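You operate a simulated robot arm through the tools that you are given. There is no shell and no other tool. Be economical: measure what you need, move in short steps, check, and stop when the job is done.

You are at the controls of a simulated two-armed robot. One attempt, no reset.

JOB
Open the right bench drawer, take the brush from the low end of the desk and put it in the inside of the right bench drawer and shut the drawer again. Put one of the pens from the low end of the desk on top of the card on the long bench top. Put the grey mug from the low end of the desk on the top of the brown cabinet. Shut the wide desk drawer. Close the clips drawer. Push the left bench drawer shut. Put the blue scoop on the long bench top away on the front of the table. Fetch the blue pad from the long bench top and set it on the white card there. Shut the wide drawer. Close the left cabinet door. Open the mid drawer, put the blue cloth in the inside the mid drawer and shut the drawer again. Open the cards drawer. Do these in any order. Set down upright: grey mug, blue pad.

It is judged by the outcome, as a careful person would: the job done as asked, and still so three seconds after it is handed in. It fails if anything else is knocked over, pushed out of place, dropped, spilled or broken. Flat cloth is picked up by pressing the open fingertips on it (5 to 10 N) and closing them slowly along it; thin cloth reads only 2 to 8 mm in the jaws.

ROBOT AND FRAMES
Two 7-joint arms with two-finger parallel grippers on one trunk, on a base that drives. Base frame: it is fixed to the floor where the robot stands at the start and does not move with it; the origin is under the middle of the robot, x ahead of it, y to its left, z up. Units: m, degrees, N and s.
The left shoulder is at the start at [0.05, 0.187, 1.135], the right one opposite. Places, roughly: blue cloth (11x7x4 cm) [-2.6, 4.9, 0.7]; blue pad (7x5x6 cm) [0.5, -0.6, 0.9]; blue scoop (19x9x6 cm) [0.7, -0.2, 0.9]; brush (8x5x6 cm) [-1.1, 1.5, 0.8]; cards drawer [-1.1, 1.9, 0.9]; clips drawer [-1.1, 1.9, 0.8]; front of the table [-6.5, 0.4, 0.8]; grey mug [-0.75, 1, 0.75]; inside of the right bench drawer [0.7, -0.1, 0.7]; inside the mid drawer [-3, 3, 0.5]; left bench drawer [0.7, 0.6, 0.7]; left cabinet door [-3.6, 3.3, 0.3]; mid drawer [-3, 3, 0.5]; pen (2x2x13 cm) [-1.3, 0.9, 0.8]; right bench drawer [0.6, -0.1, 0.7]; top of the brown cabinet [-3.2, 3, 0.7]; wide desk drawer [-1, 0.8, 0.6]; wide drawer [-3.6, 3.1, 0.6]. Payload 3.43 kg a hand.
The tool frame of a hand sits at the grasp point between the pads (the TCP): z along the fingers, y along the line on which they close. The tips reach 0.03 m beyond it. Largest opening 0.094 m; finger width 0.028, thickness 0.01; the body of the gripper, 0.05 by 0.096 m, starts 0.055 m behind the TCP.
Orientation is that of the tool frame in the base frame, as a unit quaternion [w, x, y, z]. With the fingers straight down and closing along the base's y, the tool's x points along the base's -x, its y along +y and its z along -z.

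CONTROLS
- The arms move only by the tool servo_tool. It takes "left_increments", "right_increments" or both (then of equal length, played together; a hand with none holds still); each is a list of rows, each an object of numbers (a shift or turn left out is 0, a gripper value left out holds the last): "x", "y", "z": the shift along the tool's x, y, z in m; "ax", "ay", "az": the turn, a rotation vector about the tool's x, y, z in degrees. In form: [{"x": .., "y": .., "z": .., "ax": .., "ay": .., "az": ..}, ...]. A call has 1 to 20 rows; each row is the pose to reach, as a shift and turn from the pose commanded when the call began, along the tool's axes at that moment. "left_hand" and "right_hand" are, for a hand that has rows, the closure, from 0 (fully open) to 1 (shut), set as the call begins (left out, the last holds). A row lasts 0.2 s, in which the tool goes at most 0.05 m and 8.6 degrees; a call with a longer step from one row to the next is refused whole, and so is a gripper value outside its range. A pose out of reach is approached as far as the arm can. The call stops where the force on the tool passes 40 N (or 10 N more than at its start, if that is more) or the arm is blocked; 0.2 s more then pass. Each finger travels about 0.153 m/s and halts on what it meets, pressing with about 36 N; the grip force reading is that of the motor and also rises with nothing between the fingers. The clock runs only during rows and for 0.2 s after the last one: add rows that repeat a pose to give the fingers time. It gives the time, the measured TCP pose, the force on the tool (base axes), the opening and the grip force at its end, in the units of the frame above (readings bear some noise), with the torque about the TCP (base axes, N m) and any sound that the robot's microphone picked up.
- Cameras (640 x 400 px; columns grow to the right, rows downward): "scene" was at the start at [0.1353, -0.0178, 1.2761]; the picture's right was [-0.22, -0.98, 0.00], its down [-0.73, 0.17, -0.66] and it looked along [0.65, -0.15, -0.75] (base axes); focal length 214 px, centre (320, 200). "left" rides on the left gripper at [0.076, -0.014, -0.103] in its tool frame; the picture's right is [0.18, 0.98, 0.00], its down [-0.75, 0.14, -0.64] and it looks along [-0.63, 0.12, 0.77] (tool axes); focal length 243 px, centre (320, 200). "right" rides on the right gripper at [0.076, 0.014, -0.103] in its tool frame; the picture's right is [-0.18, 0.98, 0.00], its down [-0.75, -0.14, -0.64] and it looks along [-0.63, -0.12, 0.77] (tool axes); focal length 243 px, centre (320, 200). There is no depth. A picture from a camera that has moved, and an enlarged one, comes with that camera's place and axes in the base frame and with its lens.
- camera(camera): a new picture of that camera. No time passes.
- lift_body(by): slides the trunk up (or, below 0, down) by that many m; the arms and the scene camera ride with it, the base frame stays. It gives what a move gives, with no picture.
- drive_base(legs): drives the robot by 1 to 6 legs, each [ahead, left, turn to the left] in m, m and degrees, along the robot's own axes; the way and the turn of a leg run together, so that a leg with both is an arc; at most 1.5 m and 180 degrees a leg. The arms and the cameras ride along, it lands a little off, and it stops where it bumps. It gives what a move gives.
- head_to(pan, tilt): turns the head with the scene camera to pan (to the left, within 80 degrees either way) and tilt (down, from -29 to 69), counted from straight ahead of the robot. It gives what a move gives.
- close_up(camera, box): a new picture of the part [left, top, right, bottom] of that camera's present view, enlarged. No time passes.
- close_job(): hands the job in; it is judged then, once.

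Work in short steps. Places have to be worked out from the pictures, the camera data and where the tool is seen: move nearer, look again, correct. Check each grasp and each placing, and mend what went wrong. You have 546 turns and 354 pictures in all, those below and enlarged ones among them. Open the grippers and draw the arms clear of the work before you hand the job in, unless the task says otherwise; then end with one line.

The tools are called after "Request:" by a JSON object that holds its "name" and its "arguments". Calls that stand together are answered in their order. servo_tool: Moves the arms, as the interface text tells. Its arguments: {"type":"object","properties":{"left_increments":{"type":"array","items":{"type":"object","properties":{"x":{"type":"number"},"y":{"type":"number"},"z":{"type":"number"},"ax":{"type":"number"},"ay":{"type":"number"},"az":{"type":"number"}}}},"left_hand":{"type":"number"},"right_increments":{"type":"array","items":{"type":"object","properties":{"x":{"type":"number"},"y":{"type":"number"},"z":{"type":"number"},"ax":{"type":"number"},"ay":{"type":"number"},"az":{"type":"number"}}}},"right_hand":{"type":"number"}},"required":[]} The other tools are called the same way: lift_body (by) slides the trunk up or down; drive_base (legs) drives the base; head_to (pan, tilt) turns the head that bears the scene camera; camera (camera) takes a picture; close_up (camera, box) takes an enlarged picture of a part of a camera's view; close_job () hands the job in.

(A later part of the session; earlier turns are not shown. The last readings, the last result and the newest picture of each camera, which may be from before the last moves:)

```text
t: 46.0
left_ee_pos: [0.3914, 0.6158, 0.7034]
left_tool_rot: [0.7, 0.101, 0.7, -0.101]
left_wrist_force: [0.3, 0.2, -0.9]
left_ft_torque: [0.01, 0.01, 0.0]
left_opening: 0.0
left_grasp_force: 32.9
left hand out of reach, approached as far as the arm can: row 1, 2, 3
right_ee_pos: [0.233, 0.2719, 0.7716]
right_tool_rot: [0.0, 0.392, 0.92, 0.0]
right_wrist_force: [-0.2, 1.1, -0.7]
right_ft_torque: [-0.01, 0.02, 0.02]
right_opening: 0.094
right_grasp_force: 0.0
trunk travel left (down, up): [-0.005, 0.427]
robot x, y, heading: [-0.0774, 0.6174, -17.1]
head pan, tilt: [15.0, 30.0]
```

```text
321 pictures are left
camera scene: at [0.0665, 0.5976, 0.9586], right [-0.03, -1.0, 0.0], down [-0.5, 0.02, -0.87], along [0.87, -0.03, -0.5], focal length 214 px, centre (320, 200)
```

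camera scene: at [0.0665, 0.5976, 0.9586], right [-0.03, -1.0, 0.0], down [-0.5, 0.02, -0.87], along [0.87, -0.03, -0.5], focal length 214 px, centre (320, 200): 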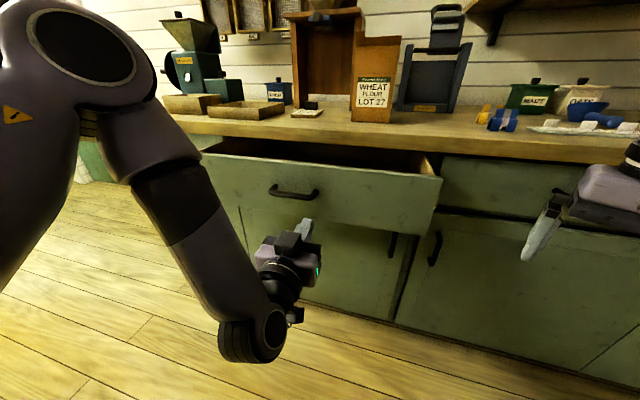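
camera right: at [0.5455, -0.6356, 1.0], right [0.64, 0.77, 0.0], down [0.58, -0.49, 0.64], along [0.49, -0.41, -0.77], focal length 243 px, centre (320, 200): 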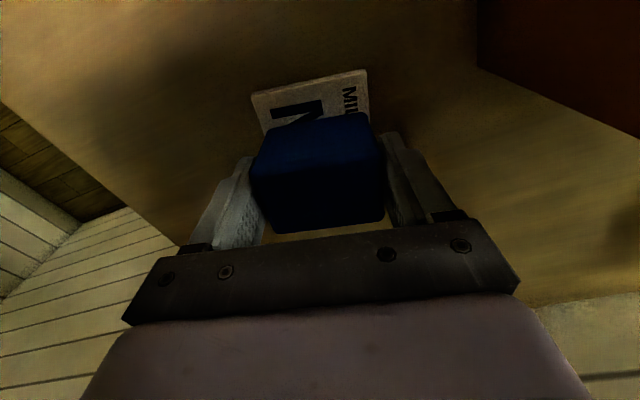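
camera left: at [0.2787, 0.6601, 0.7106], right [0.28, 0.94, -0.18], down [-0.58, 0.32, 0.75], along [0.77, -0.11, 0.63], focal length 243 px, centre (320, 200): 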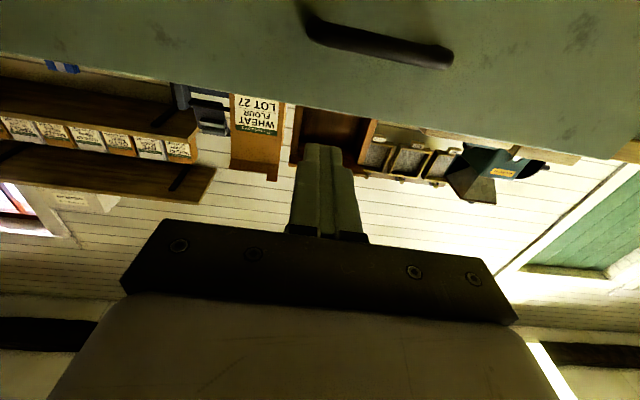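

Tips at z≈0.70, under the handle and in front of the face. I push forward along the tool axis.

Request:
{"name": "servo_tool", "arguments": {"left_increments": [{"z": 0.04}, {"z": 0.08}, {"z": 0.11}, {"z": 0.14}, {"z": 0.17}, {"z": 0.2}, {"z": 0.23}]}}

Request:
{"name": "camera", "arguments": {"camera": "scene"}}

```text
t: 47.6
left_ee_pos: [0.6065, 0.5223, 0.7207]
left_tool_rot: [0.695, 0.095, 0.706, -0.093]
left_wrist_force: [0.6, 1.0, 0.4]
left_ft_torque: [-0.02, 0.01, 0.0]
left_opening: 0.0001
left_grasp_force: 32.5
left hand out of reach, approached as far as the arm can: row 1, 2, 3, 4, 5, 6, 7
right_ee_pos: [0.2328, 0.2733, 0.7718]
right_tool_rot: [0.0, 0.392, 0.92, 0.0]
right_wrist_force: [-1.0, -0.6, 0.3]
right_ft_torque: [-0.03, 0.0, -0.01]
right_opening: 0.0941
right_grasp_force: 0.1
trunk travel left (down, up): [-0.005, 0.427]
robot x, y, heading: [-0.0816, 0.6192, -17.1]
head pan, tilt: [15.0, 30.0]
```

```text
320 pictures are left
camera scene: at [0.0666, 0.5976, 0.9586], right [-0.03, -1.0, 0.0], down [-0.5, 0.02, -0.87], along [0.87, -0.03, -0.5], focal length 214 px, centre (320, 200)
```

scene: 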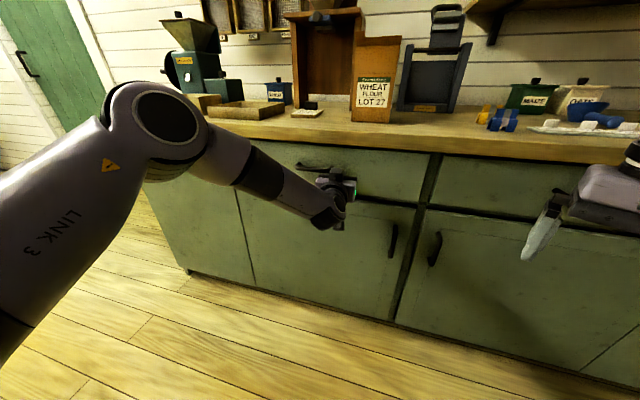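

The drawer seems nearly or fully shut; I push a bit further to feel the stop.

Request:
{"name": "servo_tool", "arguments": {"left_increments": [{"z": 0.01}, {"z": 0.02}, {"z": 0.03}, {"z": 0.04}]}}

Request:
{"name": "close_up", "arguments": {"camera": "scene", "box": [180, 100, 480, 260]}}

```text
t: 48.0
left_ee_pos: [0.6112, 0.5159, 0.7246]
left_tool_rot: [0.697, 0.096, 0.704, -0.095]
left_wrist_force: [-14.6, 8.1, 4.6]
left_ft_torque: [-0.15, -0.29, -0.06]
left_opening: 0.0
left_grasp_force: 32.9
left hand out of reach, approached as far as the arm can: row 1, 2
right_ee_pos: [0.2325, 0.2738, 0.7733]
right_tool_rot: [0.001, 0.391, 0.92, 0.0]
right_wrist_force: [-0.3, 0.3, 0.2]
right_ft_torque: [0.06, -0.01, 0.04]
right_opening: 0.0939
right_grasp_force: 0.1
trunk travel left (down, up): [-0.005, 0.427]
robot x, y, heading: [-0.0789, 0.6154, -16.9]
head pan, tilt: [15.0, 30.0]
stopped in row 2 (left hand): the force on the tool passed its limit (the readings are from after the stop); the commanded pose is now the measured one
```

```text
2.13 times, centred on (330, 180) of scene
camera zoom: at [0.065, 0.5986, 0.959], right [-0.03, -1.0, 0.0], down [-0.5, 0.02, -0.87], along [0.87, -0.03, -0.5], focal length 458 px, centre (299, 243)
```

zoom: 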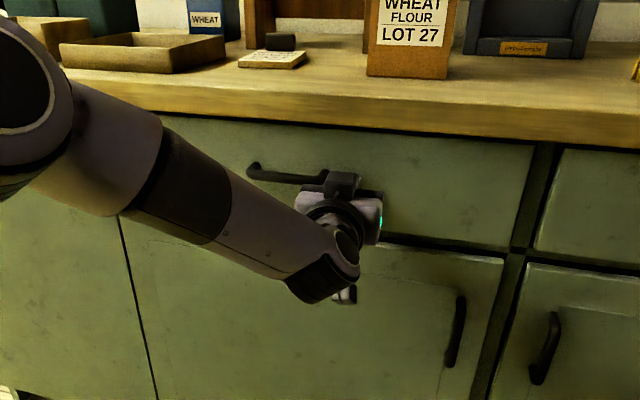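

Closed: the tips stopped at the flush face. I withdraw the left hand, then turn it back down and lift it a bit.

Request:
{"name": "servo_tool", "arguments": {"left_increments": [{"z": -0.04}, {"z": -0.08}, {"z": -0.12}, {"z": -0.14}]}}

Request:
{"name": "servo_tool", "arguments": {"left_increments": [{"ay": 8, "z": -0.01}, {"ay": 16, "z": -0.02, "x": -0.02}, {"ay": 24, "z": -0.03, "x": -0.04}, {"ay": 32, "z": -0.04, "x": -0.06}, {"ay": 40, "z": -0.04, "x": -0.08}, {"ay": 48, "z": -0.04, "x": -0.1}, {"ay": 56, "z": -0.04, "x": -0.12}, {"ay": 64, "z": -0.04, "x": -0.14}, {"ay": 72, "z": -0.04, "x": -0.16}, {"ay": 80, "z": -0.04, "x": -0.18}, {"ay": 88, "z": -0.04, "x": -0.2}], "left_hand": 0}}

Request:
{"name": "servo_tool", "arguments": {"right_increments": [{"az": -8}, {"az": -16}, {"az": -24}, {"az": -28.5}]}}

```text
t: 49.0
left_ee_pos: [0.4767, 0.5535, 0.7235]
left_tool_rot: [0.696, 0.097, 0.705, -0.096]
left_wrist_force: [0.2, -0.9, 0.1]
left_ft_torque: [0.02, 0.0, -0.01]
left_opening: 0.0001
left_grasp_force: 32.8
right_ee_pos: [0.2334, 0.2727, 0.7722]
right_tool_rot: [0.0, 0.391, 0.92, 0.0]
right_wrist_force: [-0.2, 0.8, 0.7]
right_ft_torque: [0.02, 0.01, -0.01]
right_opening: 0.0938
right_grasp_force: 0.0
trunk travel left (down, up): [-0.005, 0.427]
robot x, y, heading: [-0.0782, 0.6189, -16.9]
head pan, tilt: [15.0, 30.0]
```

```text
t: 51.5
left_ee_pos: [0.4407, 0.5636, 0.9055]
left_tool_rot: [0.008, 0.136, 0.991, 0.007]
left_wrist_force: [0.2, 0.3, 0.1]
left_ft_torque: [-0.06, -0.02, 0.01]
left_opening: 0.0939
left_grasp_force: 0.0
left hand out of reach, approached as far as the arm can: row 11
right_ee_pos: [0.2332, 0.2728, 0.7726]
right_tool_rot: [0.0, 0.391, 0.92, 0.001]
right_wrist_force: [0.0, 0.2, -0.1]
right_ft_torque: [-0.01, 0.02, -0.02]
right_opening: 0.094
right_grasp_force: 0.0
trunk travel left (down, up): [-0.005, 0.427]
robot x, y, heading: [-0.0813, 0.6206, -17.0]
head pan, tilt: [15.0, 30.0]
```

```text
t: 52.5
left_ee_pos: [0.4413, 0.5629, 0.907]
left_tool_rot: [0.008, 0.136, 0.991, 0.007]
left_wrist_force: [-1.6, 0.2, 0.2]
left_ft_torque: [0.0, 0.01, -0.02]
left_opening: 0.0941
left_grasp_force: 0.1
right_ee_pos: [0.2331, 0.2731, 0.7732]
right_tool_rot: [0.001, 0.152, 0.988, 0.0]
right_wrist_force: [-0.2, -0.5, -0.1]
right_ft_torque: [0.01, 0.0, 0.02]
right_opening: 0.0943
right_grasp_force: 0.0
trunk travel left (down, up): [-0.005, 0.427]
robot x, y, heading: [-0.0834, 0.6173, -17.0]
head pan, tilt: [15.0, 30.0]
```

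I draw the left hand back, and pitch the right hand forward (−90°) while extending it a little.

Request:
{"name": "servo_tool", "arguments": {"left_increments": [{"x": 0.03}, {"x": 0.06}, {"x": 0.09}, {"x": 0.12}, {"x": 0.12}, {"x": 0.12}, {"x": 0.12}, {"x": 0.12}, {"x": 0.12}, {"x": 0.12}, {"x": 0.12}, {"x": 0.12}], "right_increments": [{"ay": -8, "x": -0.02}, {"ay": -16, "x": -0.04}, {"ay": -24, "x": -0.06}, {"ay": -32, "x": -0.08}, {"ay": -40, "x": -0.1}, {"ay": -48, "x": -0.1}, {"ay": -56, "x": -0.1}, {"ay": -64, "x": -0.1}, {"ay": -72, "x": -0.1}, {"ay": -80, "x": -0.1}, {"ay": -88, "x": -0.1}, {"ay": -90, "x": -0.1}]}}

Request:
{"name": "servo_tool", "arguments": {"right_increments": [{"az": 8}, {"az": 16}, {"az": 24}, {"az": 32}, {"az": 40}, {"az": 48}, {"az": 56}, {"az": 64}, {"az": 72}, {"az": 80}, {"az": 88}, {"az": 90}]}}

Request:
{"name": "camera", "arguments": {"camera": "right"}}

```text
t: 55.0
left_ee_pos: [0.3242, 0.5935, 0.9026]
left_tool_rot: [0.01, 0.136, 0.991, -0.001]
left_wrist_force: [0.5, 0.6, 0.6]
left_ft_torque: [-0.01, 0.03, 0.0]
left_opening: 0.0939
left_grasp_force: 0.0
right_ee_pos: [0.3283, 0.2429, 0.7725]
right_tool_rot: [0.609, 0.12, 0.778, -0.094]
right_wrist_force: [0.2, -0.5, 0.8]
right_ft_torque: [0.01, -0.01, 0.02]
right_opening: 0.094
right_grasp_force: 0.1
right hand out of reach, approached as far as the arm can: row 10, 11, 12
trunk travel left (down, up): [-0.005, 0.427]
robot x, y, heading: [-0.0771, 0.6158, -17.0]
head pan, tilt: [15.0, 30.0]
```

```text
t: 57.6
left_ee_pos: [0.3243, 0.5944, 0.9027]
left_tool_rot: [0.011, 0.136, 0.991, -0.001]
left_wrist_force: [0.4, -0.2, 0.4]
left_ft_torque: [-0.01, -0.02, 0.0]
left_opening: 0.0941
left_grasp_force: 0.1
right_ee_pos: [0.3291, 0.2425, 0.7736]
right_tool_rot: [0.496, 0.636, 0.465, 0.364]
right_wrist_force: [0.4, -1.1, -0.7]
right_ft_torque: [0.01, -0.01, 0.01]
right_opening: 0.094
right_grasp_force: 0.1
trunk travel left (down, up): [-0.005, 0.427]
robot x, y, heading: [-0.0815, 0.6192, -16.8]
head pan, tilt: [15.0, 30.0]
```

```text
318 pictures are left
camera right: at [0.2599, 0.3439, 0.8118], right [0.17, -0.25, 0.95], down [-0.85, -0.52, 0.02], along [0.49, -0.82, -0.3], focal length 243 px, centre (320, 200)
```

right: 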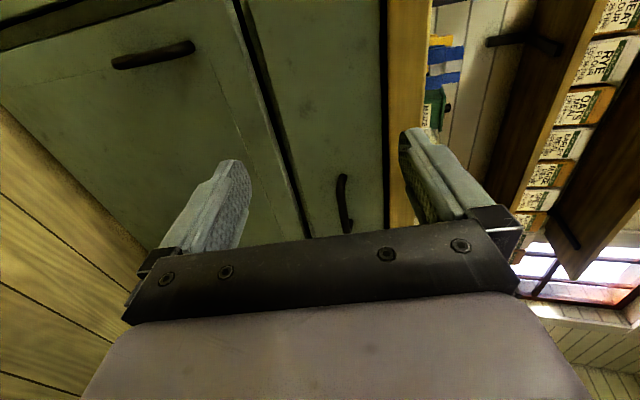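

The hand is rolled with jaws vertical, nose-down 14°. I drive sideways to bring it opposite the right drawer handle, and level it.

Request:
{"name": "drive_base", "arguments": {"legs": [[0, -0.24, 0]]}}

Request:
{"name": "servo_tool", "arguments": {"right_increments": [{"ax": -5, "z": 0.02}, {"ax": -10, "z": 0.04}, {"ax": -14, "z": 0.05}, {"ax": -14, "z": 0.05}]}}

Request:
{"name": "camera", "arguments": {"camera": "right"}}

Request:
{"name": "head_to", "arguments": {"pan": -20, "tilt": 30}}

Request:
{"name": "camera", "arguments": {"camera": "scene"}}

```text
t: 59.4
left_ee_pos: [0.2568, 0.3693, 0.9022]
left_tool_rot: [0.01, 0.137, 0.99, -0.001]
left_wrist_force: [-0.5, -0.1, 0.7]
left_ft_torque: [0.0, -0.01, 0.03]
left_opening: 0.094
left_grasp_force: 0.1
right_ee_pos: [0.2608, 0.0168, 0.7735]
right_tool_rot: [0.497, 0.636, 0.466, 0.364]
right_wrist_force: [0.2, 0.9, -0.4]
right_ft_torque: [0.01, 0.01, -0.01]
right_opening: 0.0941
right_grasp_force: 0.1
trunk travel left (down, up): [-0.005, 0.427]
robot x, y, heading: [-0.1491, 0.3926, -16.8]
head pan, tilt: [15.0, 30.0]
```

```text
t: 60.4
left_ee_pos: [0.2568, 0.3682, 0.9031]
left_tool_rot: [0.009, 0.137, 0.991, -0.002]
left_wrist_force: [0.7, -0.8, -0.3]
left_ft_torque: [0.0, -0.01, -0.01]
left_opening: 0.0942
left_grasp_force: 0.0
right_ee_pos: [0.2597, 0.0161, 0.7724]
right_tool_rot: [0.497, 0.635, 0.466, 0.365]
right_wrist_force: [-0.7, -0.2, 0.4]
right_ft_torque: [-0.01, -0.02, 0.0]
right_opening: 0.0942
right_grasp_force: 0.1
right hand out of reach, approached as far as the arm can: row 1, 2, 3, 4
trunk travel left (down, up): [-0.005, 0.427]
robot x, y, heading: [-0.1516, 0.3914, -16.8]
head pan, tilt: [15.0, 30.0]
```

```text
317 pictures are left
camera right: at [0.191, 0.1178, 0.8117], right [0.17, -0.25, 0.95], down [-0.85, -0.52, 0.02], along [0.49, -0.82, -0.3], focal length 243 px, centre (320, 200)
```

right: 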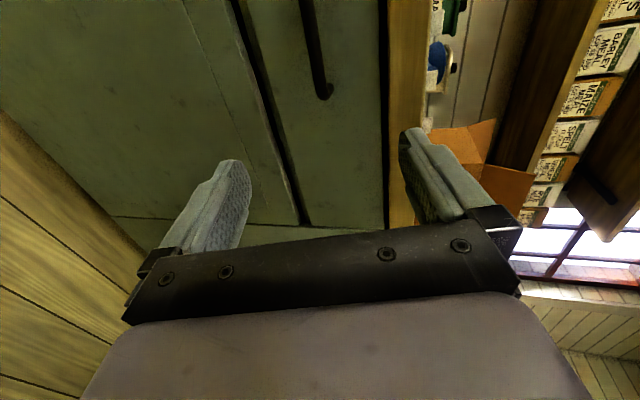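

```text
t: 61.4
left_ee_pos: [0.2561, 0.3685, 0.9023]
left_tool_rot: [0.01, 0.136, 0.991, -0.002]
left_wrist_force: [0.7, 1.9, 0.0]
left_ft_torque: [-0.04, -0.02, 0.01]
left_opening: 0.094
left_grasp_force: 0.0
right_ee_pos: [0.2597, 0.016, 0.7733]
right_tool_rot: [0.496, 0.635, 0.466, 0.364]
right_wrist_force: [-0.3, -0.7, -0.3]
right_ft_torque: [0.0, -0.01, 0.02]
right_opening: 0.0941
right_grasp_force: 0.1
trunk travel left (down, up): [-0.005, 0.427]
robot x, y, heading: [-0.1494, 0.3947, -16.6]
head pan, tilt: [-20.0, 30.0]
```

```text
316 pictures are left
camera scene: at [-0.0204, 0.3207, 0.9586], right [-0.6, -0.8, 0.0], down [-0.4, 0.3, -0.87], along [0.69, -0.52, -0.5], focal length 214 px, centre (320, 200)
```

scene: 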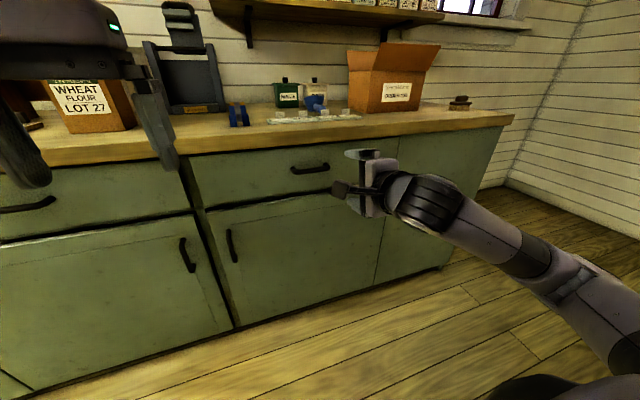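

The handle fixes at [0.441,0.0,0.738] again. Extending the arm first should free the wrist; I move forward 8 cm, then level it.

Request:
{"name": "servo_tool", "arguments": {"right_increments": [{"z": 0.04, "y": 0.01}, {"z": 0.078, "y": 0.019}, {"z": 0.078, "y": 0.019, "ax": -5}, {"z": 0.078, "y": 0.019, "ax": -10}, {"z": 0.078, "y": 0.019, "ax": -14}, {"z": 0.078, "y": 0.019, "ax": -14}]}}

Request:
{"name": "camera", "arguments": {"camera": "right"}}

```text
t: 62.8
left_ee_pos: [0.2544, 0.3682, 0.903]
left_tool_rot: [0.011, 0.137, 0.991, -0.001]
left_wrist_force: [-0.1, -0.6, -0.4]
left_ft_torque: [0.0, 0.03, -0.01]
left_opening: 0.0938
left_grasp_force: 0.1
right_ee_pos: [0.3323, -0.0218, 0.7822]
right_tool_rot: [0.518, 0.614, 0.461, 0.376]
right_wrist_force: [-0.7, -0.3, -0.1]
right_ft_torque: [0.0, -0.01, 0.01]
right_opening: 0.0942
right_grasp_force: 0.1
right hand out of reach, approached as far as the arm can: row 3, 4, 5, 6
trunk travel left (down, up): [-0.005, 0.427]
robot x, y, heading: [-0.1489, 0.39, -16.9]
head pan, tilt: [-20.0, 30.0]
```

```text
315 pictures are left
camera right: at [0.2623, 0.0796, 0.8143], right [0.12, -0.21, 0.97], down [-0.85, -0.53, -0.01], along [0.52, -0.82, -0.24], focal length 243 px, centre (320, 200)
```

right: 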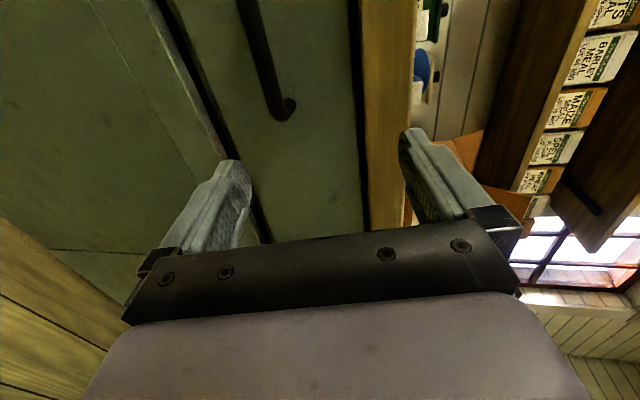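

Slope is down to ~10° and improving with extension. I line up 6 cm before the handle.

Request:
{"name": "servo_tool", "arguments": {"right_increments": [{"x": 0.026, "y": -0.018, "z": 0.022}, {"x": 0.053, "y": -0.0355, "z": 0.045}, {"x": 0.053, "y": -0.0355, "z": 0.045, "ax": -5}, {"x": 0.053, "y": -0.0355, "z": 0.045, "ax": -10}]}}

Request:
{"name": "camera", "arguments": {"camera": "right"}}

Request:
{"name": "close_up", "arguments": {"camera": "scene", "box": [240, 110, 440, 240]}}

```text
t: 63.8
left_ee_pos: [0.2562, 0.3683, 0.9026]
left_tool_rot: [0.011, 0.137, 0.991, -0.002]
left_wrist_force: [0.8, -0.6, -0.3]
left_ft_torque: [-0.01, -0.02, -0.02]
left_opening: 0.0939
left_grasp_force: 0.0
right_ee_pos: [0.3394, -0.0052, 0.7757]
right_tool_rot: [0.512, 0.61, 0.47, 0.38]
right_wrist_force: [0.3, -0.7, 0.2]
right_ft_torque: [0.0, -0.03, 0.0]
right_opening: 0.094
right_grasp_force: 0.0
right hand out of reach, approached as far as the arm can: row 1, 2, 3, 4
trunk travel left (down, up): [-0.005, 0.427]
robot x, y, heading: [-0.1498, 0.3933, -16.7]
head pan, tilt: [-20.0, 30.0]
```

```text
314 pictures are left
camera right: at [0.2655, 0.0954, 0.8082], right [0.13, -0.21, 0.97], down [-0.84, -0.55, -0.01], along [0.53, -0.81, -0.25], focal length 243 px, centre (320, 200)
```

right: 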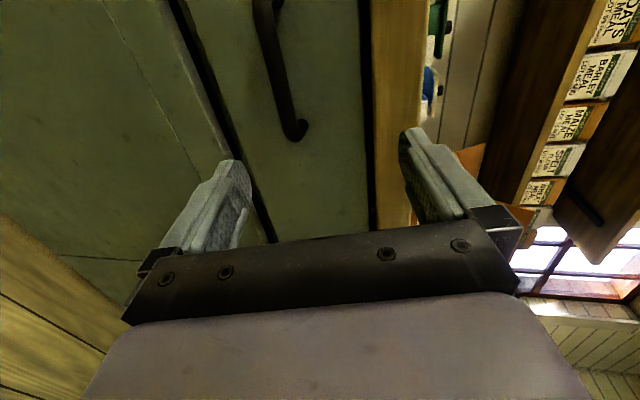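

```text
3.08 times, centred on (340, 175) of scene
camera zoom: at [-0.0205, 0.3207, 0.9586], right [-0.6, -0.8, 0.0], down [-0.4, 0.3, -0.87], along [0.69, -0.52, -0.5], focal length 660 px, centre (258, 277)
```

zoom: 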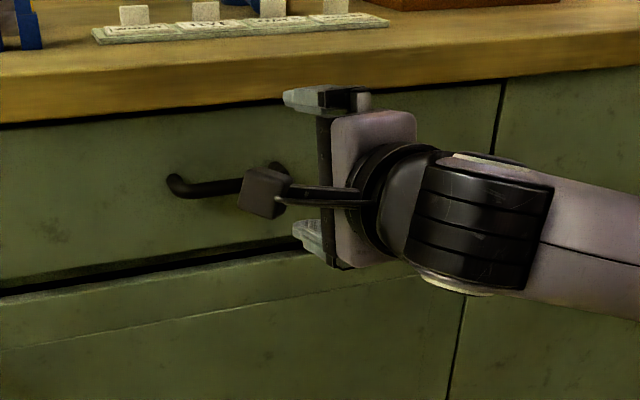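

The wrist is at a joint limit with this roll. I try the opposite roll (turn the hand −180° about its pointing axis), which suits the bar equally.

Request:
{"name": "servo_tool", "arguments": {"right_increments": [{"az": -8.5}, {"az": -17}, {"az": -25.5}, {"az": -34}, {"az": -42.5}, {"az": -51}, {"az": -59.5}, {"az": -68}, {"az": -76.5}, {"az": -85}, {"az": -93.5}, {"az": -102}, {"az": -110.5}, {"az": -119}, {"az": -127.5}, {"az": -136}, {"az": -144.5}, {"az": -153}, {"az": -161.5}, {"az": -170}]}}

Request:
{"name": "servo_tool", "arguments": {"right_increments": [{"az": -8}, {"az": -8, "ax": 5}, {"az": -8, "ax": 10}, {"az": -8, "ax": 14}]}}

Request:
{"name": "camera", "arguments": {"camera": "right"}}

```text
t: 68.0
left_ee_pos: [0.2556, 0.3675, 0.9025]
left_tool_rot: [0.01, 0.136, 0.991, -0.001]
left_wrist_force: [0.5, -0.3, 0.3]
left_ft_torque: [0.0, -0.02, 0.02]
left_opening: 0.094
left_grasp_force: 0.1
right_ee_pos: [0.34, -0.0023, 0.7708]
right_tool_rot: [0.422, -0.417, 0.649, -0.476]
right_wrist_force: [-0.4, 0.2, -0.6]
right_ft_torque: [-0.02, 0.01, -0.02]
right_opening: 0.0936
right_grasp_force: 0.0
trunk travel left (down, up): [-0.005, 0.427]
robot x, y, heading: [-0.1536, 0.388, -17.0]
head pan, tilt: [-20.0, 30.0]
```

```text
t: 69.0
left_ee_pos: [0.2559, 0.3688, 0.9022]
left_tool_rot: [0.01, 0.137, 0.991, -0.002]
left_wrist_force: [-0.4, 0.2, -0.7]
left_ft_torque: [0.0, -0.03, 0.02]
left_opening: 0.0938
left_grasp_force: 0.0
right_ee_pos: [0.34, -0.0017, 0.7719]
right_tool_rot: [0.39, -0.46, 0.618, -0.504]
right_wrist_force: [0.1, 0.6, -0.3]
right_ft_torque: [-0.02, 0.03, 0.0]
right_opening: 0.0942
right_grasp_force: 0.0
right hand out of reach, approached as far as the arm can: row 2, 3, 4
trunk travel left (down, up): [-0.005, 0.427]
robot x, y, heading: [-0.1471, 0.3943, -17.0]
head pan, tilt: [-20.0, 30.0]
```

```text
312 pictures are left
camera right: at [0.2195, -0.0466, 0.7755], right [-0.12, 0.24, -0.96], down [-0.38, 0.89, 0.27], along [0.92, 0.39, -0.02], focal length 243 px, centre (320, 200)
```

right: 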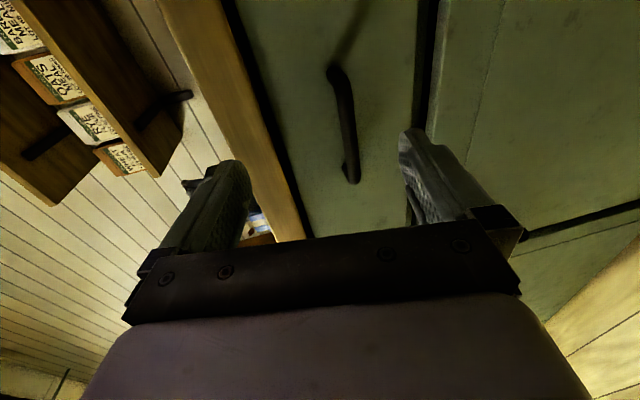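

With this roll the camera sees the handle well. An 11° slope is fine for gripping a bar; I lower the hand 3 cm, then approach with the base.

Request:
{"name": "servo_tool", "arguments": {"right_increments": [{"y": 0.015}, {"y": 0.03}, {"y": 0.032}]}}

Request:
{"name": "drive_base", "arguments": {"legs": [[0.04, 0.03, 0]]}}

Request:
{"name": "camera", "arguments": {"camera": "right"}}

Request:
{"name": "close_up", "arguments": {"camera": "scene", "box": [240, 110, 440, 240]}}

```text
t: 69.8
left_ee_pos: [0.2565, 0.3694, 0.902]
left_tool_rot: [0.011, 0.137, 0.991, -0.001]
left_wrist_force: [0.6, -0.7, -0.3]
left_ft_torque: [0.0, -0.03, 0.01]
left_opening: 0.0941
left_grasp_force: 0.0
right_ee_pos: [0.3399, -0.0024, 0.7706]
right_tool_rot: [0.39, -0.459, 0.619, -0.504]
right_wrist_force: [0.2, -0.6, -0.3]
right_ft_torque: [-0.02, -0.02, -0.03]
right_opening: 0.0941
right_grasp_force: 0.1
right hand out of reach, approached as far as the arm can: row 1, 2, 3
trunk travel left (down, up): [-0.005, 0.427]
robot x, y, heading: [-0.1499, 0.3903, -16.6]
head pan, tilt: [-20.0, 30.0]
```

```text
t: 70.8
left_ee_pos: [0.3041, 0.385, 0.9018]
left_tool_rot: [0.011, 0.136, 0.991, -0.001]
left_wrist_force: [0.2, 0.4, -0.1]
left_ft_torque: [0.03, 0.0, 0.02]
left_opening: 0.0941
left_grasp_force: 0.2
right_ee_pos: [0.3863, 0.013, 0.7713]
right_tool_rot: [0.389, -0.46, 0.619, -0.504]
right_wrist_force: [-0.2, -0.1, -0.8]
right_ft_torque: [0.02, 0.0, -0.02]
right_opening: 0.0941
right_grasp_force: 0.0
trunk travel left (down, up): [-0.005, 0.427]
robot x, y, heading: [-0.1009, 0.4116, -17.2]
head pan, tilt: [-20.0, 30.0]
```

```text
311 pictures are left
camera right: at [0.2662, -0.0302, 0.7754], right [-0.12, 0.24, -0.96], down [-0.37, 0.89, 0.27], along [0.92, 0.39, -0.02], focal length 243 px, centre (320, 200)
```

right: 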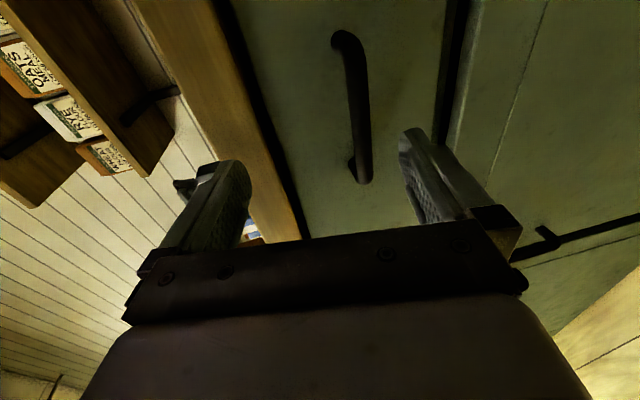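

```text
3.08 times, centred on (340, 175) of scene
camera zoom: at [0.0267, 0.3373, 0.9586], right [-0.6, -0.8, 0.0], down [-0.4, 0.3, -0.87], along [0.69, -0.52, -0.5], focal length 660 px, centre (258, 277)
```

zoom: 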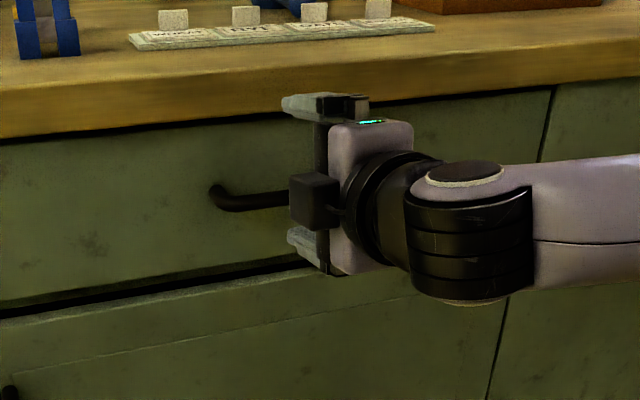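

The arm is too folded to get lower. I back the base away and extend the arm instead.

Request:
{"name": "drive_base", "arguments": {"legs": [[-0.18, 0.08, 0]]}}

Request:
{"name": "servo_tool", "arguments": {"right_increments": [{"z": 0.04, "x": 0.02}, {"z": 0.08, "x": 0.04}, {"z": 0.12, "x": 0.06}, {"z": 0.12, "x": 0.06, "y": 0.015}, {"z": 0.12, "x": 0.06, "y": 0.015, "ax": 5}, {"z": 0.12, "x": 0.06, "y": 0.015, "ax": 10}]}}

Request:
{"name": "camera", "arguments": {"camera": "right"}}

```text
t: 72.3
left_ee_pos: [0.1558, 0.5119, 0.9015]
left_tool_rot: [0.011, 0.138, 0.99, -0.001]
left_wrist_force: [-0.7, 0.0, 0.1]
left_ft_torque: [0.03, 0.03, 0.0]
left_opening: 0.0939
left_grasp_force: 0.0
right_ee_pos: [0.2382, 0.1412, 0.7709]
right_tool_rot: [0.387, -0.458, 0.621, -0.505]
right_wrist_force: [0.5, 0.1, 0.7]
right_ft_torque: [0.02, -0.01, -0.01]
right_opening: 0.0941
right_grasp_force: 0.1
trunk travel left (down, up): [-0.005, 0.427]
robot x, y, heading: [-0.251, 0.5383, -17.2]
head pan, tilt: [-20.0, 30.0]
```

```text
t: 73.7
left_ee_pos: [0.1556, 0.5117, 0.9024]
left_tool_rot: [0.01, 0.138, 0.99, -0.001]
left_wrist_force: [0.2, -0.1, -0.4]
left_ft_torque: [0.02, -0.01, 0.05]
left_opening: 0.094
left_grasp_force: 0.2
right_ee_pos: [0.3307, 0.0328, 0.7551]
right_tool_rot: [0.407, -0.433, 0.638, -0.49]
right_wrist_force: [-0.5, -0.1, 0.2]
right_ft_torque: [-0.02, 0.0, 0.02]
right_opening: 0.0939
right_grasp_force: 0.1
right hand out of reach, approached as far as the arm can: row 1, 2, 3, 4, 5, 6
trunk travel left (down, up): [-0.005, 0.427]
robot x, y, heading: [-0.246, 0.5371, -17.2]
head pan, tilt: [-20.0, 30.0]
```

```text
309 pictures are left
camera right: at [0.2093, -0.0086, 0.7528], right [-0.1, 0.32, -0.94], down [-0.36, 0.87, 0.33], along [0.93, 0.37, 0.03], focal length 243 px, centre (320, 200)
```

right: 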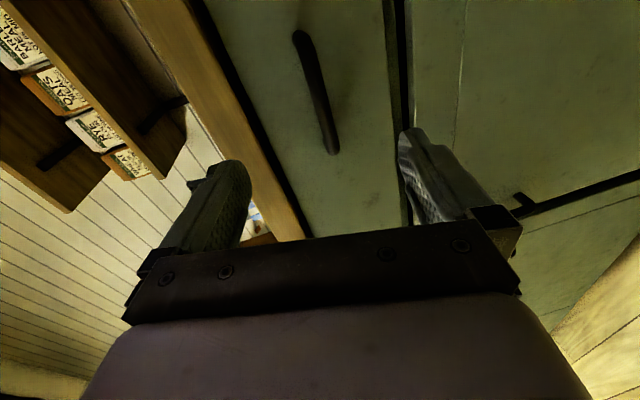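

Now z 0.755 with the handle laterally aligned, 11.5 cm ahead. I approach with the base, 7 cm first.

Request:
{"name": "drive_base", "arguments": {"legs": [[0.07, 0, 0]]}}

Request:
{"name": "camera", "arguments": {"camera": "right"}}

Request:
{"name": "close_up", "arguments": {"camera": "scene", "box": [240, 90, 440, 220]}}

```text
t: 74.7
left_ee_pos: [0.2199, 0.4919, 0.902]
left_tool_rot: [0.01, 0.138, 0.99, -0.001]
left_wrist_force: [-0.8, -0.5, -0.2]
left_ft_torque: [0.02, -0.01, -0.01]
left_opening: 0.094
left_grasp_force: 0.0
right_ee_pos: [0.3966, 0.0138, 0.7537]
right_tool_rot: [0.407, -0.432, 0.638, -0.49]
right_wrist_force: [-0.1, 0.4, -0.1]
right_ft_torque: [-0.03, 0.03, 0.02]
right_opening: 0.094
right_grasp_force: 0.1
trunk travel left (down, up): [-0.005, 0.427]
robot x, y, heading: [-0.1842, 0.5169, -17.1]
head pan, tilt: [-20.0, 30.0]
```

```text
308 pictures are left
camera right: at [0.275, -0.0286, 0.7529], right [-0.1, 0.32, -0.94], down [-0.36, 0.87, 0.33], along [0.93, 0.37, 0.03], focal length 243 px, centre (320, 200)
```

right: 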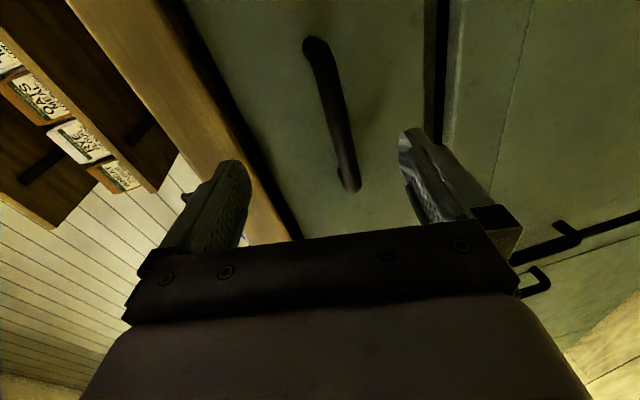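

```text
3.08 times, centred on (340, 155) of scene
camera zoom: at [-0.056, 0.445, 0.9586], right [-0.6, -0.8, 0.0], down [-0.4, 0.3, -0.87], along [0.69, -0.52, -0.5], focal length 660 px, centre (258, 338)
```

zoom: 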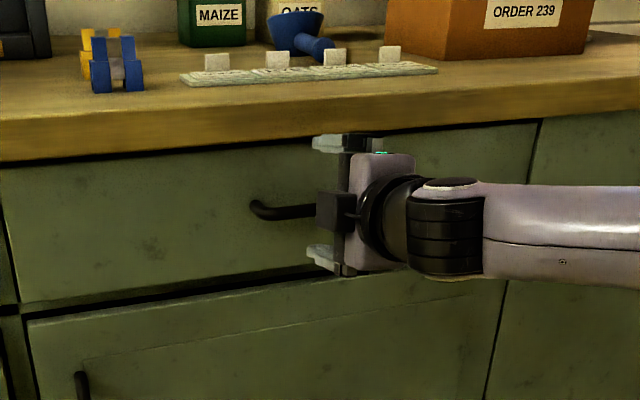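

Handle stays centred in the jaws. I go the last 3.5 cm and close.

Request:
{"name": "drive_base", "arguments": {"legs": [[0.037, -0.008, 0]]}}

Request:
{"name": "camera", "arguments": {"camera": "right"}}

Request:
{"name": "servo_tool", "arguments": {"right_increments": [{"z": 0}, {"z": 0}, {"z": 0}, {"z": 0}], "right_hand": 1}}

Request:
{"name": "camera", "arguments": {"camera": "right"}}

```text
t: 75.7
left_ee_pos: [0.2463, 0.4765, 0.9015]
left_tool_rot: [0.01, 0.139, 0.99, -0.001]
left_wrist_force: [-0.4, -1.1, 0.9]
left_ft_torque: [0.01, -0.02, 0.0]
left_opening: 0.0938
left_grasp_force: 0.2
right_ee_pos: [0.4187, -0.0004, 0.756]
right_tool_rot: [0.407, -0.433, 0.638, -0.49]
right_wrist_force: [-10.9, 3.2, -0.8]
right_ft_torque: [-0.14, -0.48, -0.21]
right_opening: 0.0926
right_grasp_force: 0.0
trunk travel left (down, up): [-0.005, 0.427]
robot x, y, heading: [-0.1643, 0.5034, -17.1]
head pan, tilt: [-20.0, 30.0]
stopped in leg 1: the force on the tool passed its limit (the readings are from after the stop); the commanded pose is now the measured one
```

```text
306 pictures are left
camera right: at [0.2969, -0.0421, 0.7534], right [-0.1, 0.32, -0.94], down [-0.36, 0.87, 0.33], along [0.93, 0.37, 0.03], focal length 243 px, centre (320, 200)
```

right: 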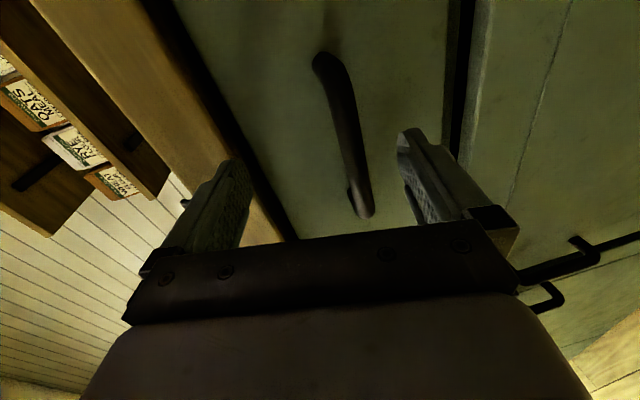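

```text
t: 76.2
left_ee_pos: [0.247, 0.4764, 0.9024]
left_tool_rot: [0.009, 0.14, 0.99, -0.001]
left_wrist_force: [-0.2, 0.0, 0.3]
left_ft_torque: [0.0, 0.0, 0.02]
left_opening: 0.0939
left_grasp_force: 0.1
right_ee_pos: [0.4179, 0.0026, 0.7361]
right_tool_rot: [0.398, -0.442, 0.645, -0.48]
right_wrist_force: [-1.1, -1.2, -4.8]
right_ft_torque: [-1.0, 0.44, 0.39]
right_opening: 0.0158
right_grasp_force: 36.5
trunk travel left (down, up): [-0.005, 0.427]
robot x, y, heading: [-0.1595, 0.5051, -17.5]
head pan, tilt: [-20.0, 30.0]
stopped in row 2 (right hand): the force on the tool passed its limit (the readings are from after the stop); the commanded pose is now the measured one
```

```text
305 pictures are left
camera right: at [0.2954, -0.0409, 0.7376], right [-0.13, 0.32, -0.94], down [-0.36, 0.87, 0.34], along [0.93, 0.38, 0.0], focal length 243 px, centre (320, 200)
```

right: 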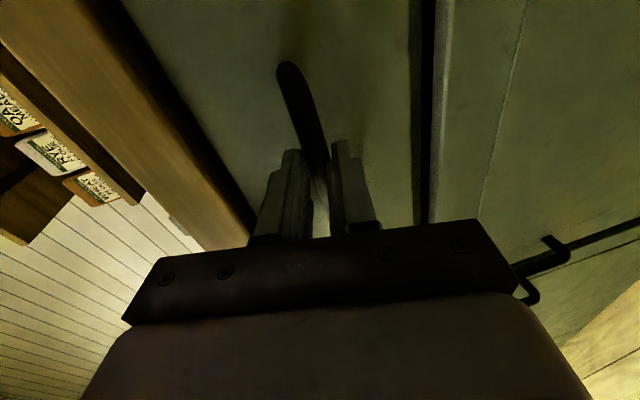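

Bar gripped (16 mm opening). I pull the drawer open by driving straight back.

Request:
{"name": "drive_base", "arguments": {"legs": [[-0.08, 0, 0]]}}

Request:
{"name": "camera", "arguments": {"camera": "scene"}}

```text
t: 77.3
left_ee_pos: [0.1704, 0.4995, 0.9007]
left_tool_rot: [0.009, 0.14, 0.99, -0.001]
left_wrist_force: [-0.1, -0.5, -0.6]
left_ft_torque: [0.01, 0.04, 0.0]
left_opening: 0.0942
left_grasp_force: 0.0
right_ee_pos: [0.3396, 0.0266, 0.7347]
right_tool_rot: [0.4, -0.442, 0.644, -0.479]
right_wrist_force: [-0.8, 2.6, -12.3]
right_ft_torque: [-1.34, 0.69, -0.35]
right_opening: 0.0157
right_grasp_force: 45.2
trunk travel left (down, up): [-0.005, 0.427]
robot x, y, heading: [-0.2366, 0.5248, -17.1]
head pan, tilt: [-20.0, 30.0]
```

```text
304 pictures are left
camera scene: at [-0.108, 0.4541, 0.9583], right [-0.61, -0.8, 0.0], down [-0.4, 0.3, -0.87], along [0.69, -0.52, -0.5], focal length 214 px, centre (320, 200)
```

scene: 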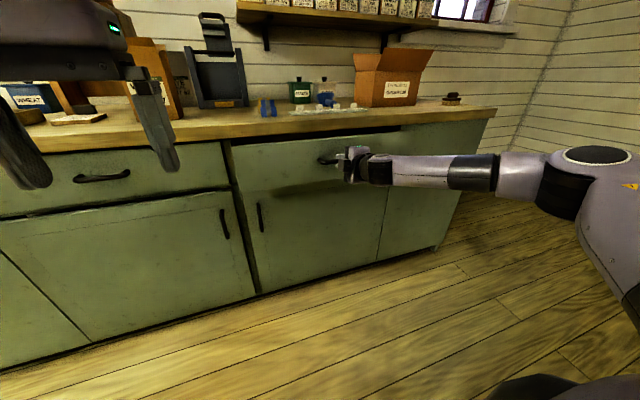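

It opens. I continue 16 cm more.

Request:
{"name": "drive_base", "arguments": {"legs": [[-0.08, 0, 0], [-0.09, 0, 0]]}}

Request:
{"name": "camera", "arguments": {"camera": "scene"}}

```text
t: 79.1
left_ee_pos: [0.0141, 0.5485, 0.9022]
left_tool_rot: [0.01, 0.14, 0.99, -0.002]
left_wrist_force: [0.0, -0.2, 0.6]
left_ft_torque: [-0.01, -0.01, 0.01]
left_opening: 0.0942
left_grasp_force: 0.0
right_ee_pos: [0.1855, 0.0771, 0.7349]
right_tool_rot: [0.397, -0.448, 0.641, -0.48]
right_wrist_force: [0.5, 0.3, 3.1]
right_ft_torque: [-1.37, 0.35, 0.39]
right_opening: 0.0155
right_grasp_force: 44.7
trunk travel left (down, up): [-0.005, 0.427]
robot x, y, heading: [-0.3877, 0.5751, -17.3]
head pan, tilt: [-20.0, 30.0]
stopped in leg 2: the robot was blocked; the commanded pose is now the measured one
```

```text
303 pictures are left
camera scene: at [-0.2621, 0.5019, 0.9586], right [-0.61, -0.8, 0.0], down [-0.4, 0.3, -0.87], along [0.69, -0.53, -0.5], focal length 214 px, centre (320, 200)
```

scene: 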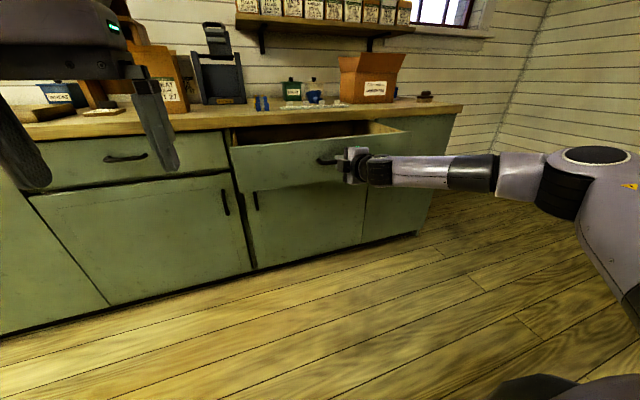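

Open ~24 cm; the base touched something behind (likely the desk). I open the jaws and draw the hand back by the arm.

Request:
{"name": "servo_tool", "arguments": {"right_increments": [{"z": 0}, {"z": 0}, {"z": 0}], "right_hand": 0}}

Request:
{"name": "servo_tool", "arguments": {"right_increments": [{"z": -0.03}, {"z": -0.06}, {"z": -0.09}, {"z": -0.1}]}}

Request:
{"name": "head_to", "arguments": {"pan": -20, "tilt": 40}}

Request:
{"name": "camera", "arguments": {"camera": "scene"}}

```text
t: 79.9
left_ee_pos: [0.015, 0.5486, 0.9022]
left_tool_rot: [0.01, 0.14, 0.99, -0.001]
left_wrist_force: [0.5, 0.6, 0.3]
left_ft_torque: [0.01, 0.0, 0.01]
left_opening: 0.0941
left_grasp_force: 0.1
right_ee_pos: [0.1844, 0.0762, 0.7354]
right_tool_rot: [0.399, -0.445, 0.644, -0.478]
right_wrist_force: [0.5, -0.3, -0.4]
right_ft_torque: [-0.01, -0.01, -0.02]
right_opening: 0.094
right_grasp_force: 0.1
trunk travel left (down, up): [-0.005, 0.427]
robot x, y, heading: [-0.3894, 0.5705, -17.2]
head pan, tilt: [-20.0, 30.0]
```

```text
t: 80.9
left_ee_pos: [0.0149, 0.549, 0.9019]
left_tool_rot: [0.009, 0.141, 0.99, -0.002]
left_wrist_force: [0.3, -0.6, -0.5]
left_ft_torque: [0.0, -0.01, -0.02]
left_opening: 0.0941
left_grasp_force: 0.0
right_ee_pos: [0.0898, 0.1026, 0.755]
right_tool_rot: [0.399, -0.446, 0.643, -0.477]
right_wrist_force: [0.0, 0.0, 0.3]
right_ft_torque: [0.02, 0.01, -0.02]
right_opening: 0.0941
right_grasp_force: 0.0
trunk travel left (down, up): [-0.005, 0.427]
robot x, y, heading: [-0.3875, 0.5748, -17.7]
head pan, tilt: [-20.0, 30.0]
```

```text
t: 81.7
left_ee_pos: [0.0148, 0.5468, 0.9022]
left_tool_rot: [0.009, 0.141, 0.99, -0.002]
left_wrist_force: [0.5, 0.5, 1.0]
left_ft_torque: [0.03, 0.05, 0.01]
left_opening: 0.0941
left_grasp_force: 0.1
right_ee_pos: [0.0904, 0.1055, 0.7549]
right_tool_rot: [0.398, -0.446, 0.643, -0.478]
right_wrist_force: [-0.1, 0.3, -0.6]
right_ft_torque: [0.0, 0.01, -0.01]
right_opening: 0.0941
right_grasp_force: 0.1
trunk travel left (down, up): [-0.005, 0.427]
robot x, y, heading: [-0.3887, 0.5738, -17.5]
head pan, tilt: [-20.0, 40.0]
```

```text
302 pictures are left
camera scene: at [-0.2664, 0.505, 0.9433], right [-0.61, -0.8, 0.0], down [-0.51, 0.39, -0.77], along [0.61, -0.46, -0.64], focal length 214 px, centre (320, 200)
```

scene: 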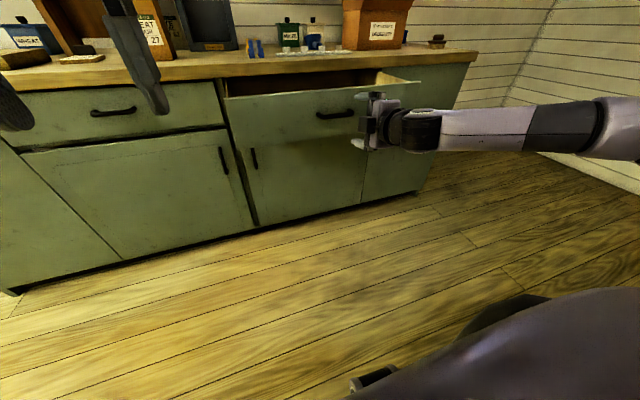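

Drawer open 24 cm. Now I raise the trunk and look left toward the desk.

Request:
{"name": "lift_body", "arguments": {"by": 0.345}}

Request:
{"name": "drive_base", "arguments": {"legs": [[0.06, 0, 0]]}}

Request:
{"name": "head_to", "arguments": {"pan": 80, "tilt": 35}}

Request:
{"name": "camera", "arguments": {"camera": "scene"}}

```text
t: 85.0
left_ee_pos: [0.0157, 0.548, 1.2469]
left_tool_rot: [0.009, 0.14, 0.99, -0.001]
left_wrist_force: [-1.0, 0.4, 0.5]
left_ft_torque: [0.0, 0.0, 0.02]
left_opening: 0.094
left_grasp_force: 0.0
right_ee_pos: [0.0919, 0.1042, 1.1]
right_tool_rot: [0.399, -0.446, 0.644, -0.478]
right_wrist_force: [1.0, -0.6, 0.6]
right_ft_torque: [0.0, 0.01, 0.01]
right_opening: 0.0944
right_grasp_force: 0.0
trunk travel left (down, up): [-0.35, 0.082]
robot x, y, heading: [-0.3895, 0.5726, -17.6]
head pan, tilt: [-20.0, 40.0]
```

```text
t: 86.0
left_ee_pos: [0.0722, 0.5311, 1.2465]
left_tool_rot: [0.009, 0.139, 0.99, -0.001]
left_wrist_force: [1.3, 0.8, -0.2]
left_ft_torque: [0.0, 0.03, 0.0]
left_opening: 0.094
left_grasp_force: 0.1
right_ee_pos: [0.149, 0.087, 1.0993]
right_tool_rot: [0.398, -0.446, 0.643, -0.478]
right_wrist_force: [0.3, -0.8, 0.7]
right_ft_torque: [-0.02, -0.02, -0.03]
right_opening: 0.0939
right_grasp_force: 0.1
trunk travel left (down, up): [-0.35, 0.082]
robot x, y, heading: [-0.3344, 0.5553, -17.2]
head pan, tilt: [-20.0, 40.0]
```

```text
t: 87.8
left_ee_pos: [0.0714, 0.5302, 1.2479]
left_tool_rot: [0.01, 0.139, 0.99, -0.001]
left_wrist_force: [0.2, -0.1, -0.2]
left_ft_torque: [0.0, 0.0, -0.01]
left_opening: 0.0939
left_grasp_force: 0.0
right_ee_pos: [0.148, 0.0876, 1.0988]
right_tool_rot: [0.4, -0.447, 0.643, -0.477]
right_wrist_force: [0.0, -0.3, -1.0]
right_ft_torque: [-0.01, -0.04, -0.02]
right_opening: 0.094
right_grasp_force: 0.0
trunk travel left (down, up): [-0.35, 0.082]
robot x, y, heading: [-0.3318, 0.5564, -17.4]
head pan, tilt: [80.0, 35.0]
```

```text
301 pictures are left
camera scene: at [-0.2371, 0.6174, 1.2958], right [0.89, -0.46, 0.0], down [-0.26, -0.51, -0.82], along [0.37, 0.73, -0.57], focal length 214 px, centre (320, 200)
```

scene: 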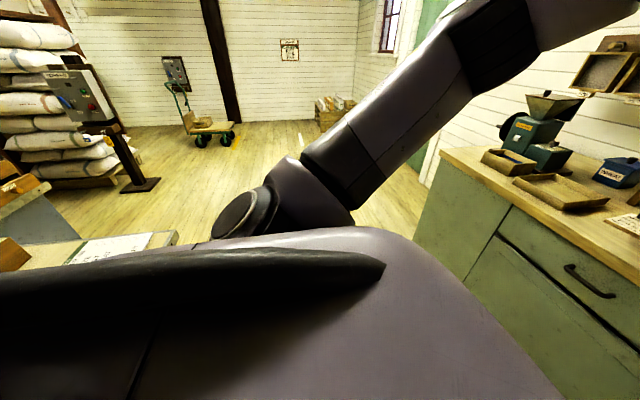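

I restore the right hand to pointing down, then turn the robot toward the desk.

Request:
{"name": "servo_tool", "arguments": {"right_increments": [{"az": 8}, {"az": 16}, {"az": 24}, {"az": 32}, {"az": 40}, {"az": 48}, {"az": 56}, {"az": 64}, {"az": 72}, {"az": 80}, {"az": 88}, {"az": 88}]}}

Request:
{"name": "servo_tool", "arguments": {"right_increments": [{"ay": 8}, {"ay": 16}, {"ay": 24}, {"ay": 32}, {"ay": 40}, {"ay": 48}, {"ay": 56}, {"ay": 64}, {"ay": 72}, {"ay": 79}]}}

Request:
{"name": "drive_base", "arguments": {"legs": [[0, 0, 60], [0, 0, 60]]}}

Request:
{"name": "head_to", "arguments": {"pan": 20, "tilt": 35}}

Request:
{"name": "camera", "arguments": {"camera": "scene"}}

```text
t: 90.4
left_ee_pos: [0.071, 0.5298, 1.2468]
left_tool_rot: [0.009, 0.139, 0.99, -0.002]
left_wrist_force: [0.8, -0.3, 1.4]
left_ft_torque: [-0.01, 0.0, 0.03]
left_opening: 0.094
left_grasp_force: 0.0
right_ee_pos: [0.1467, 0.0862, 1.1001]
right_tool_rot: [0.619, 0.127, 0.772, -0.065]
right_wrist_force: [-0.1, 0.5, 0.5]
right_ft_torque: [0.03, 0.0, 0.0]
right_opening: 0.0941
right_grasp_force: 0.1
trunk travel left (down, up): [-0.35, 0.082]
robot x, y, heading: [-0.3327, 0.5554, -17.2]
head pan, tilt: [80.0, 35.0]
```

```text
t: 92.6
left_ee_pos: [0.0726, 0.5319, 1.2473]
left_tool_rot: [0.01, 0.14, 0.99, -0.002]
left_wrist_force: [0.7, 0.0, -0.3]
left_ft_torque: [0.02, 0.0, 0.02]
left_opening: 0.0939
left_grasp_force: 0.0
right_ee_pos: [0.1473, 0.0911, 1.1008]
right_tool_rot: [-0.014, 0.139, 0.99, 0.028]
right_wrist_force: [0.7, 0.0, -0.6]
right_ft_torque: [0.02, 0.02, 0.0]
right_opening: 0.0941
right_grasp_force: 0.0
trunk travel left (down, up): [-0.35, 0.082]
robot x, y, heading: [-0.3333, 0.556, -17.2]
head pan, tilt: [80.0, 35.0]
```

```text
t: 98.3
left_ee_pos: [-0.5175, 0.9184, 1.2477]
left_tool_rot: [-0.007, 0.792, -0.61, -0.008]
left_wrist_force: [-0.1, -0.1, 1.2]
left_ft_torque: [-0.05, 0.02, 0.02]
left_opening: 0.094
left_grasp_force: 0.0
right_ee_pos: [-0.1753, 1.2077, 1.1008]
right_tool_rot: [0.032, 0.79, -0.612, -0.003]
right_wrist_force: [0.0, -0.2, -0.3]
right_ft_torque: [0.01, 0.0, -0.02]
right_opening: 0.0937
right_grasp_force: 0.1
trunk travel left (down, up): [-0.35, 0.082]
robot x, y, heading: [-0.3362, 0.5557, 103.6]
head pan, tilt: [80.0, 35.0]
```

```text
t: 99.6
left_ee_pos: [-0.5178, 0.9187, 1.2476]
left_tool_rot: [-0.005, 0.791, -0.612, -0.008]
left_wrist_force: [0.2, -0.8, -0.2]
left_ft_torque: [0.0, -0.01, -0.01]
left_opening: 0.0942
left_grasp_force: 0.0
right_ee_pos: [-0.1742, 1.2076, 1.1004]
right_tool_rot: [0.032, 0.791, -0.611, -0.004]
right_wrist_force: [-0.3, 0.8, 0.4]
right_ft_torque: [0.01, -0.02, 0.05]
right_opening: 0.0943
right_grasp_force: 0.1
trunk travel left (down, up): [-0.35, 0.082]
robot x, y, heading: [-0.3295, 0.5558, 103.6]
head pan, tilt: [20.0, 35.0]
```

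```text
300 pictures are left
camera scene: at [-0.3952, 0.6867, 1.2958], right [0.83, 0.55, 0.0], down [0.32, -0.48, -0.82], along [-0.45, 0.68, -0.57], focal length 214 px, centre (320, 200)
```

scene: 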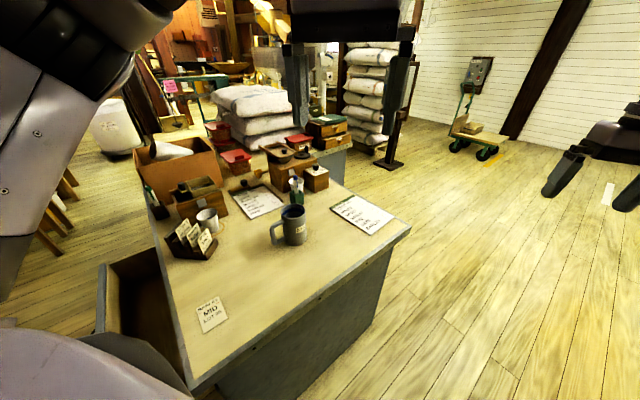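

Good view of the desk: mug in front, wide desk drawer open on the left. I zoom in.

Request:
{"name": "close_up", "arguments": {"camera": "scene", "box": [130, 100, 350, 260]}}

Request:
{"name": "close_up", "arguments": {"camera": "scene", "box": [80, 220, 320, 400]}}

```text
2.50 times, centred on (240, 180) of scene
camera zoom: at [-0.3952, 0.6867, 1.2958], right [0.83, 0.55, 0.0], down [0.32, -0.48, -0.82], along [-0.45, 0.68, -0.57], focal length 536 px, centre (520, 250)
```

zoom: 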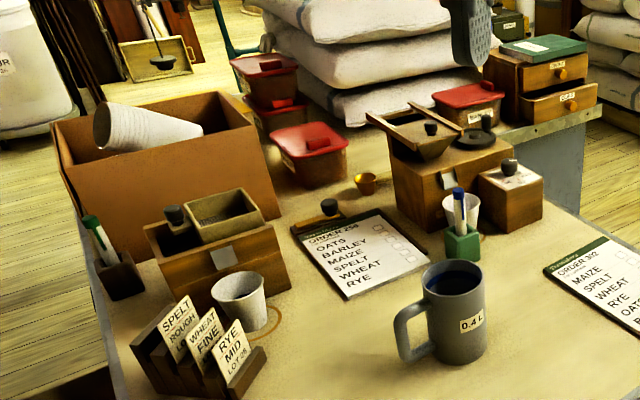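

```text
2.22 times, centred on (200, 310) of scene
camera zoom: at [-0.3952, 0.6867, 1.2958], right [0.83, 0.55, 0.0], down [0.32, -0.48, -0.82], along [-0.45, 0.68, -0.57], focal length 477 px, centre (587, -44)
```

zoom: 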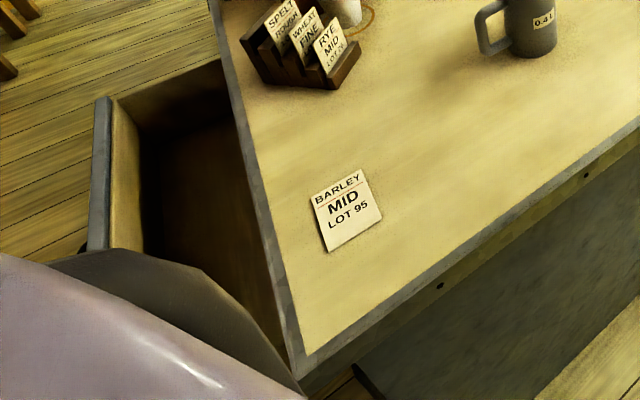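

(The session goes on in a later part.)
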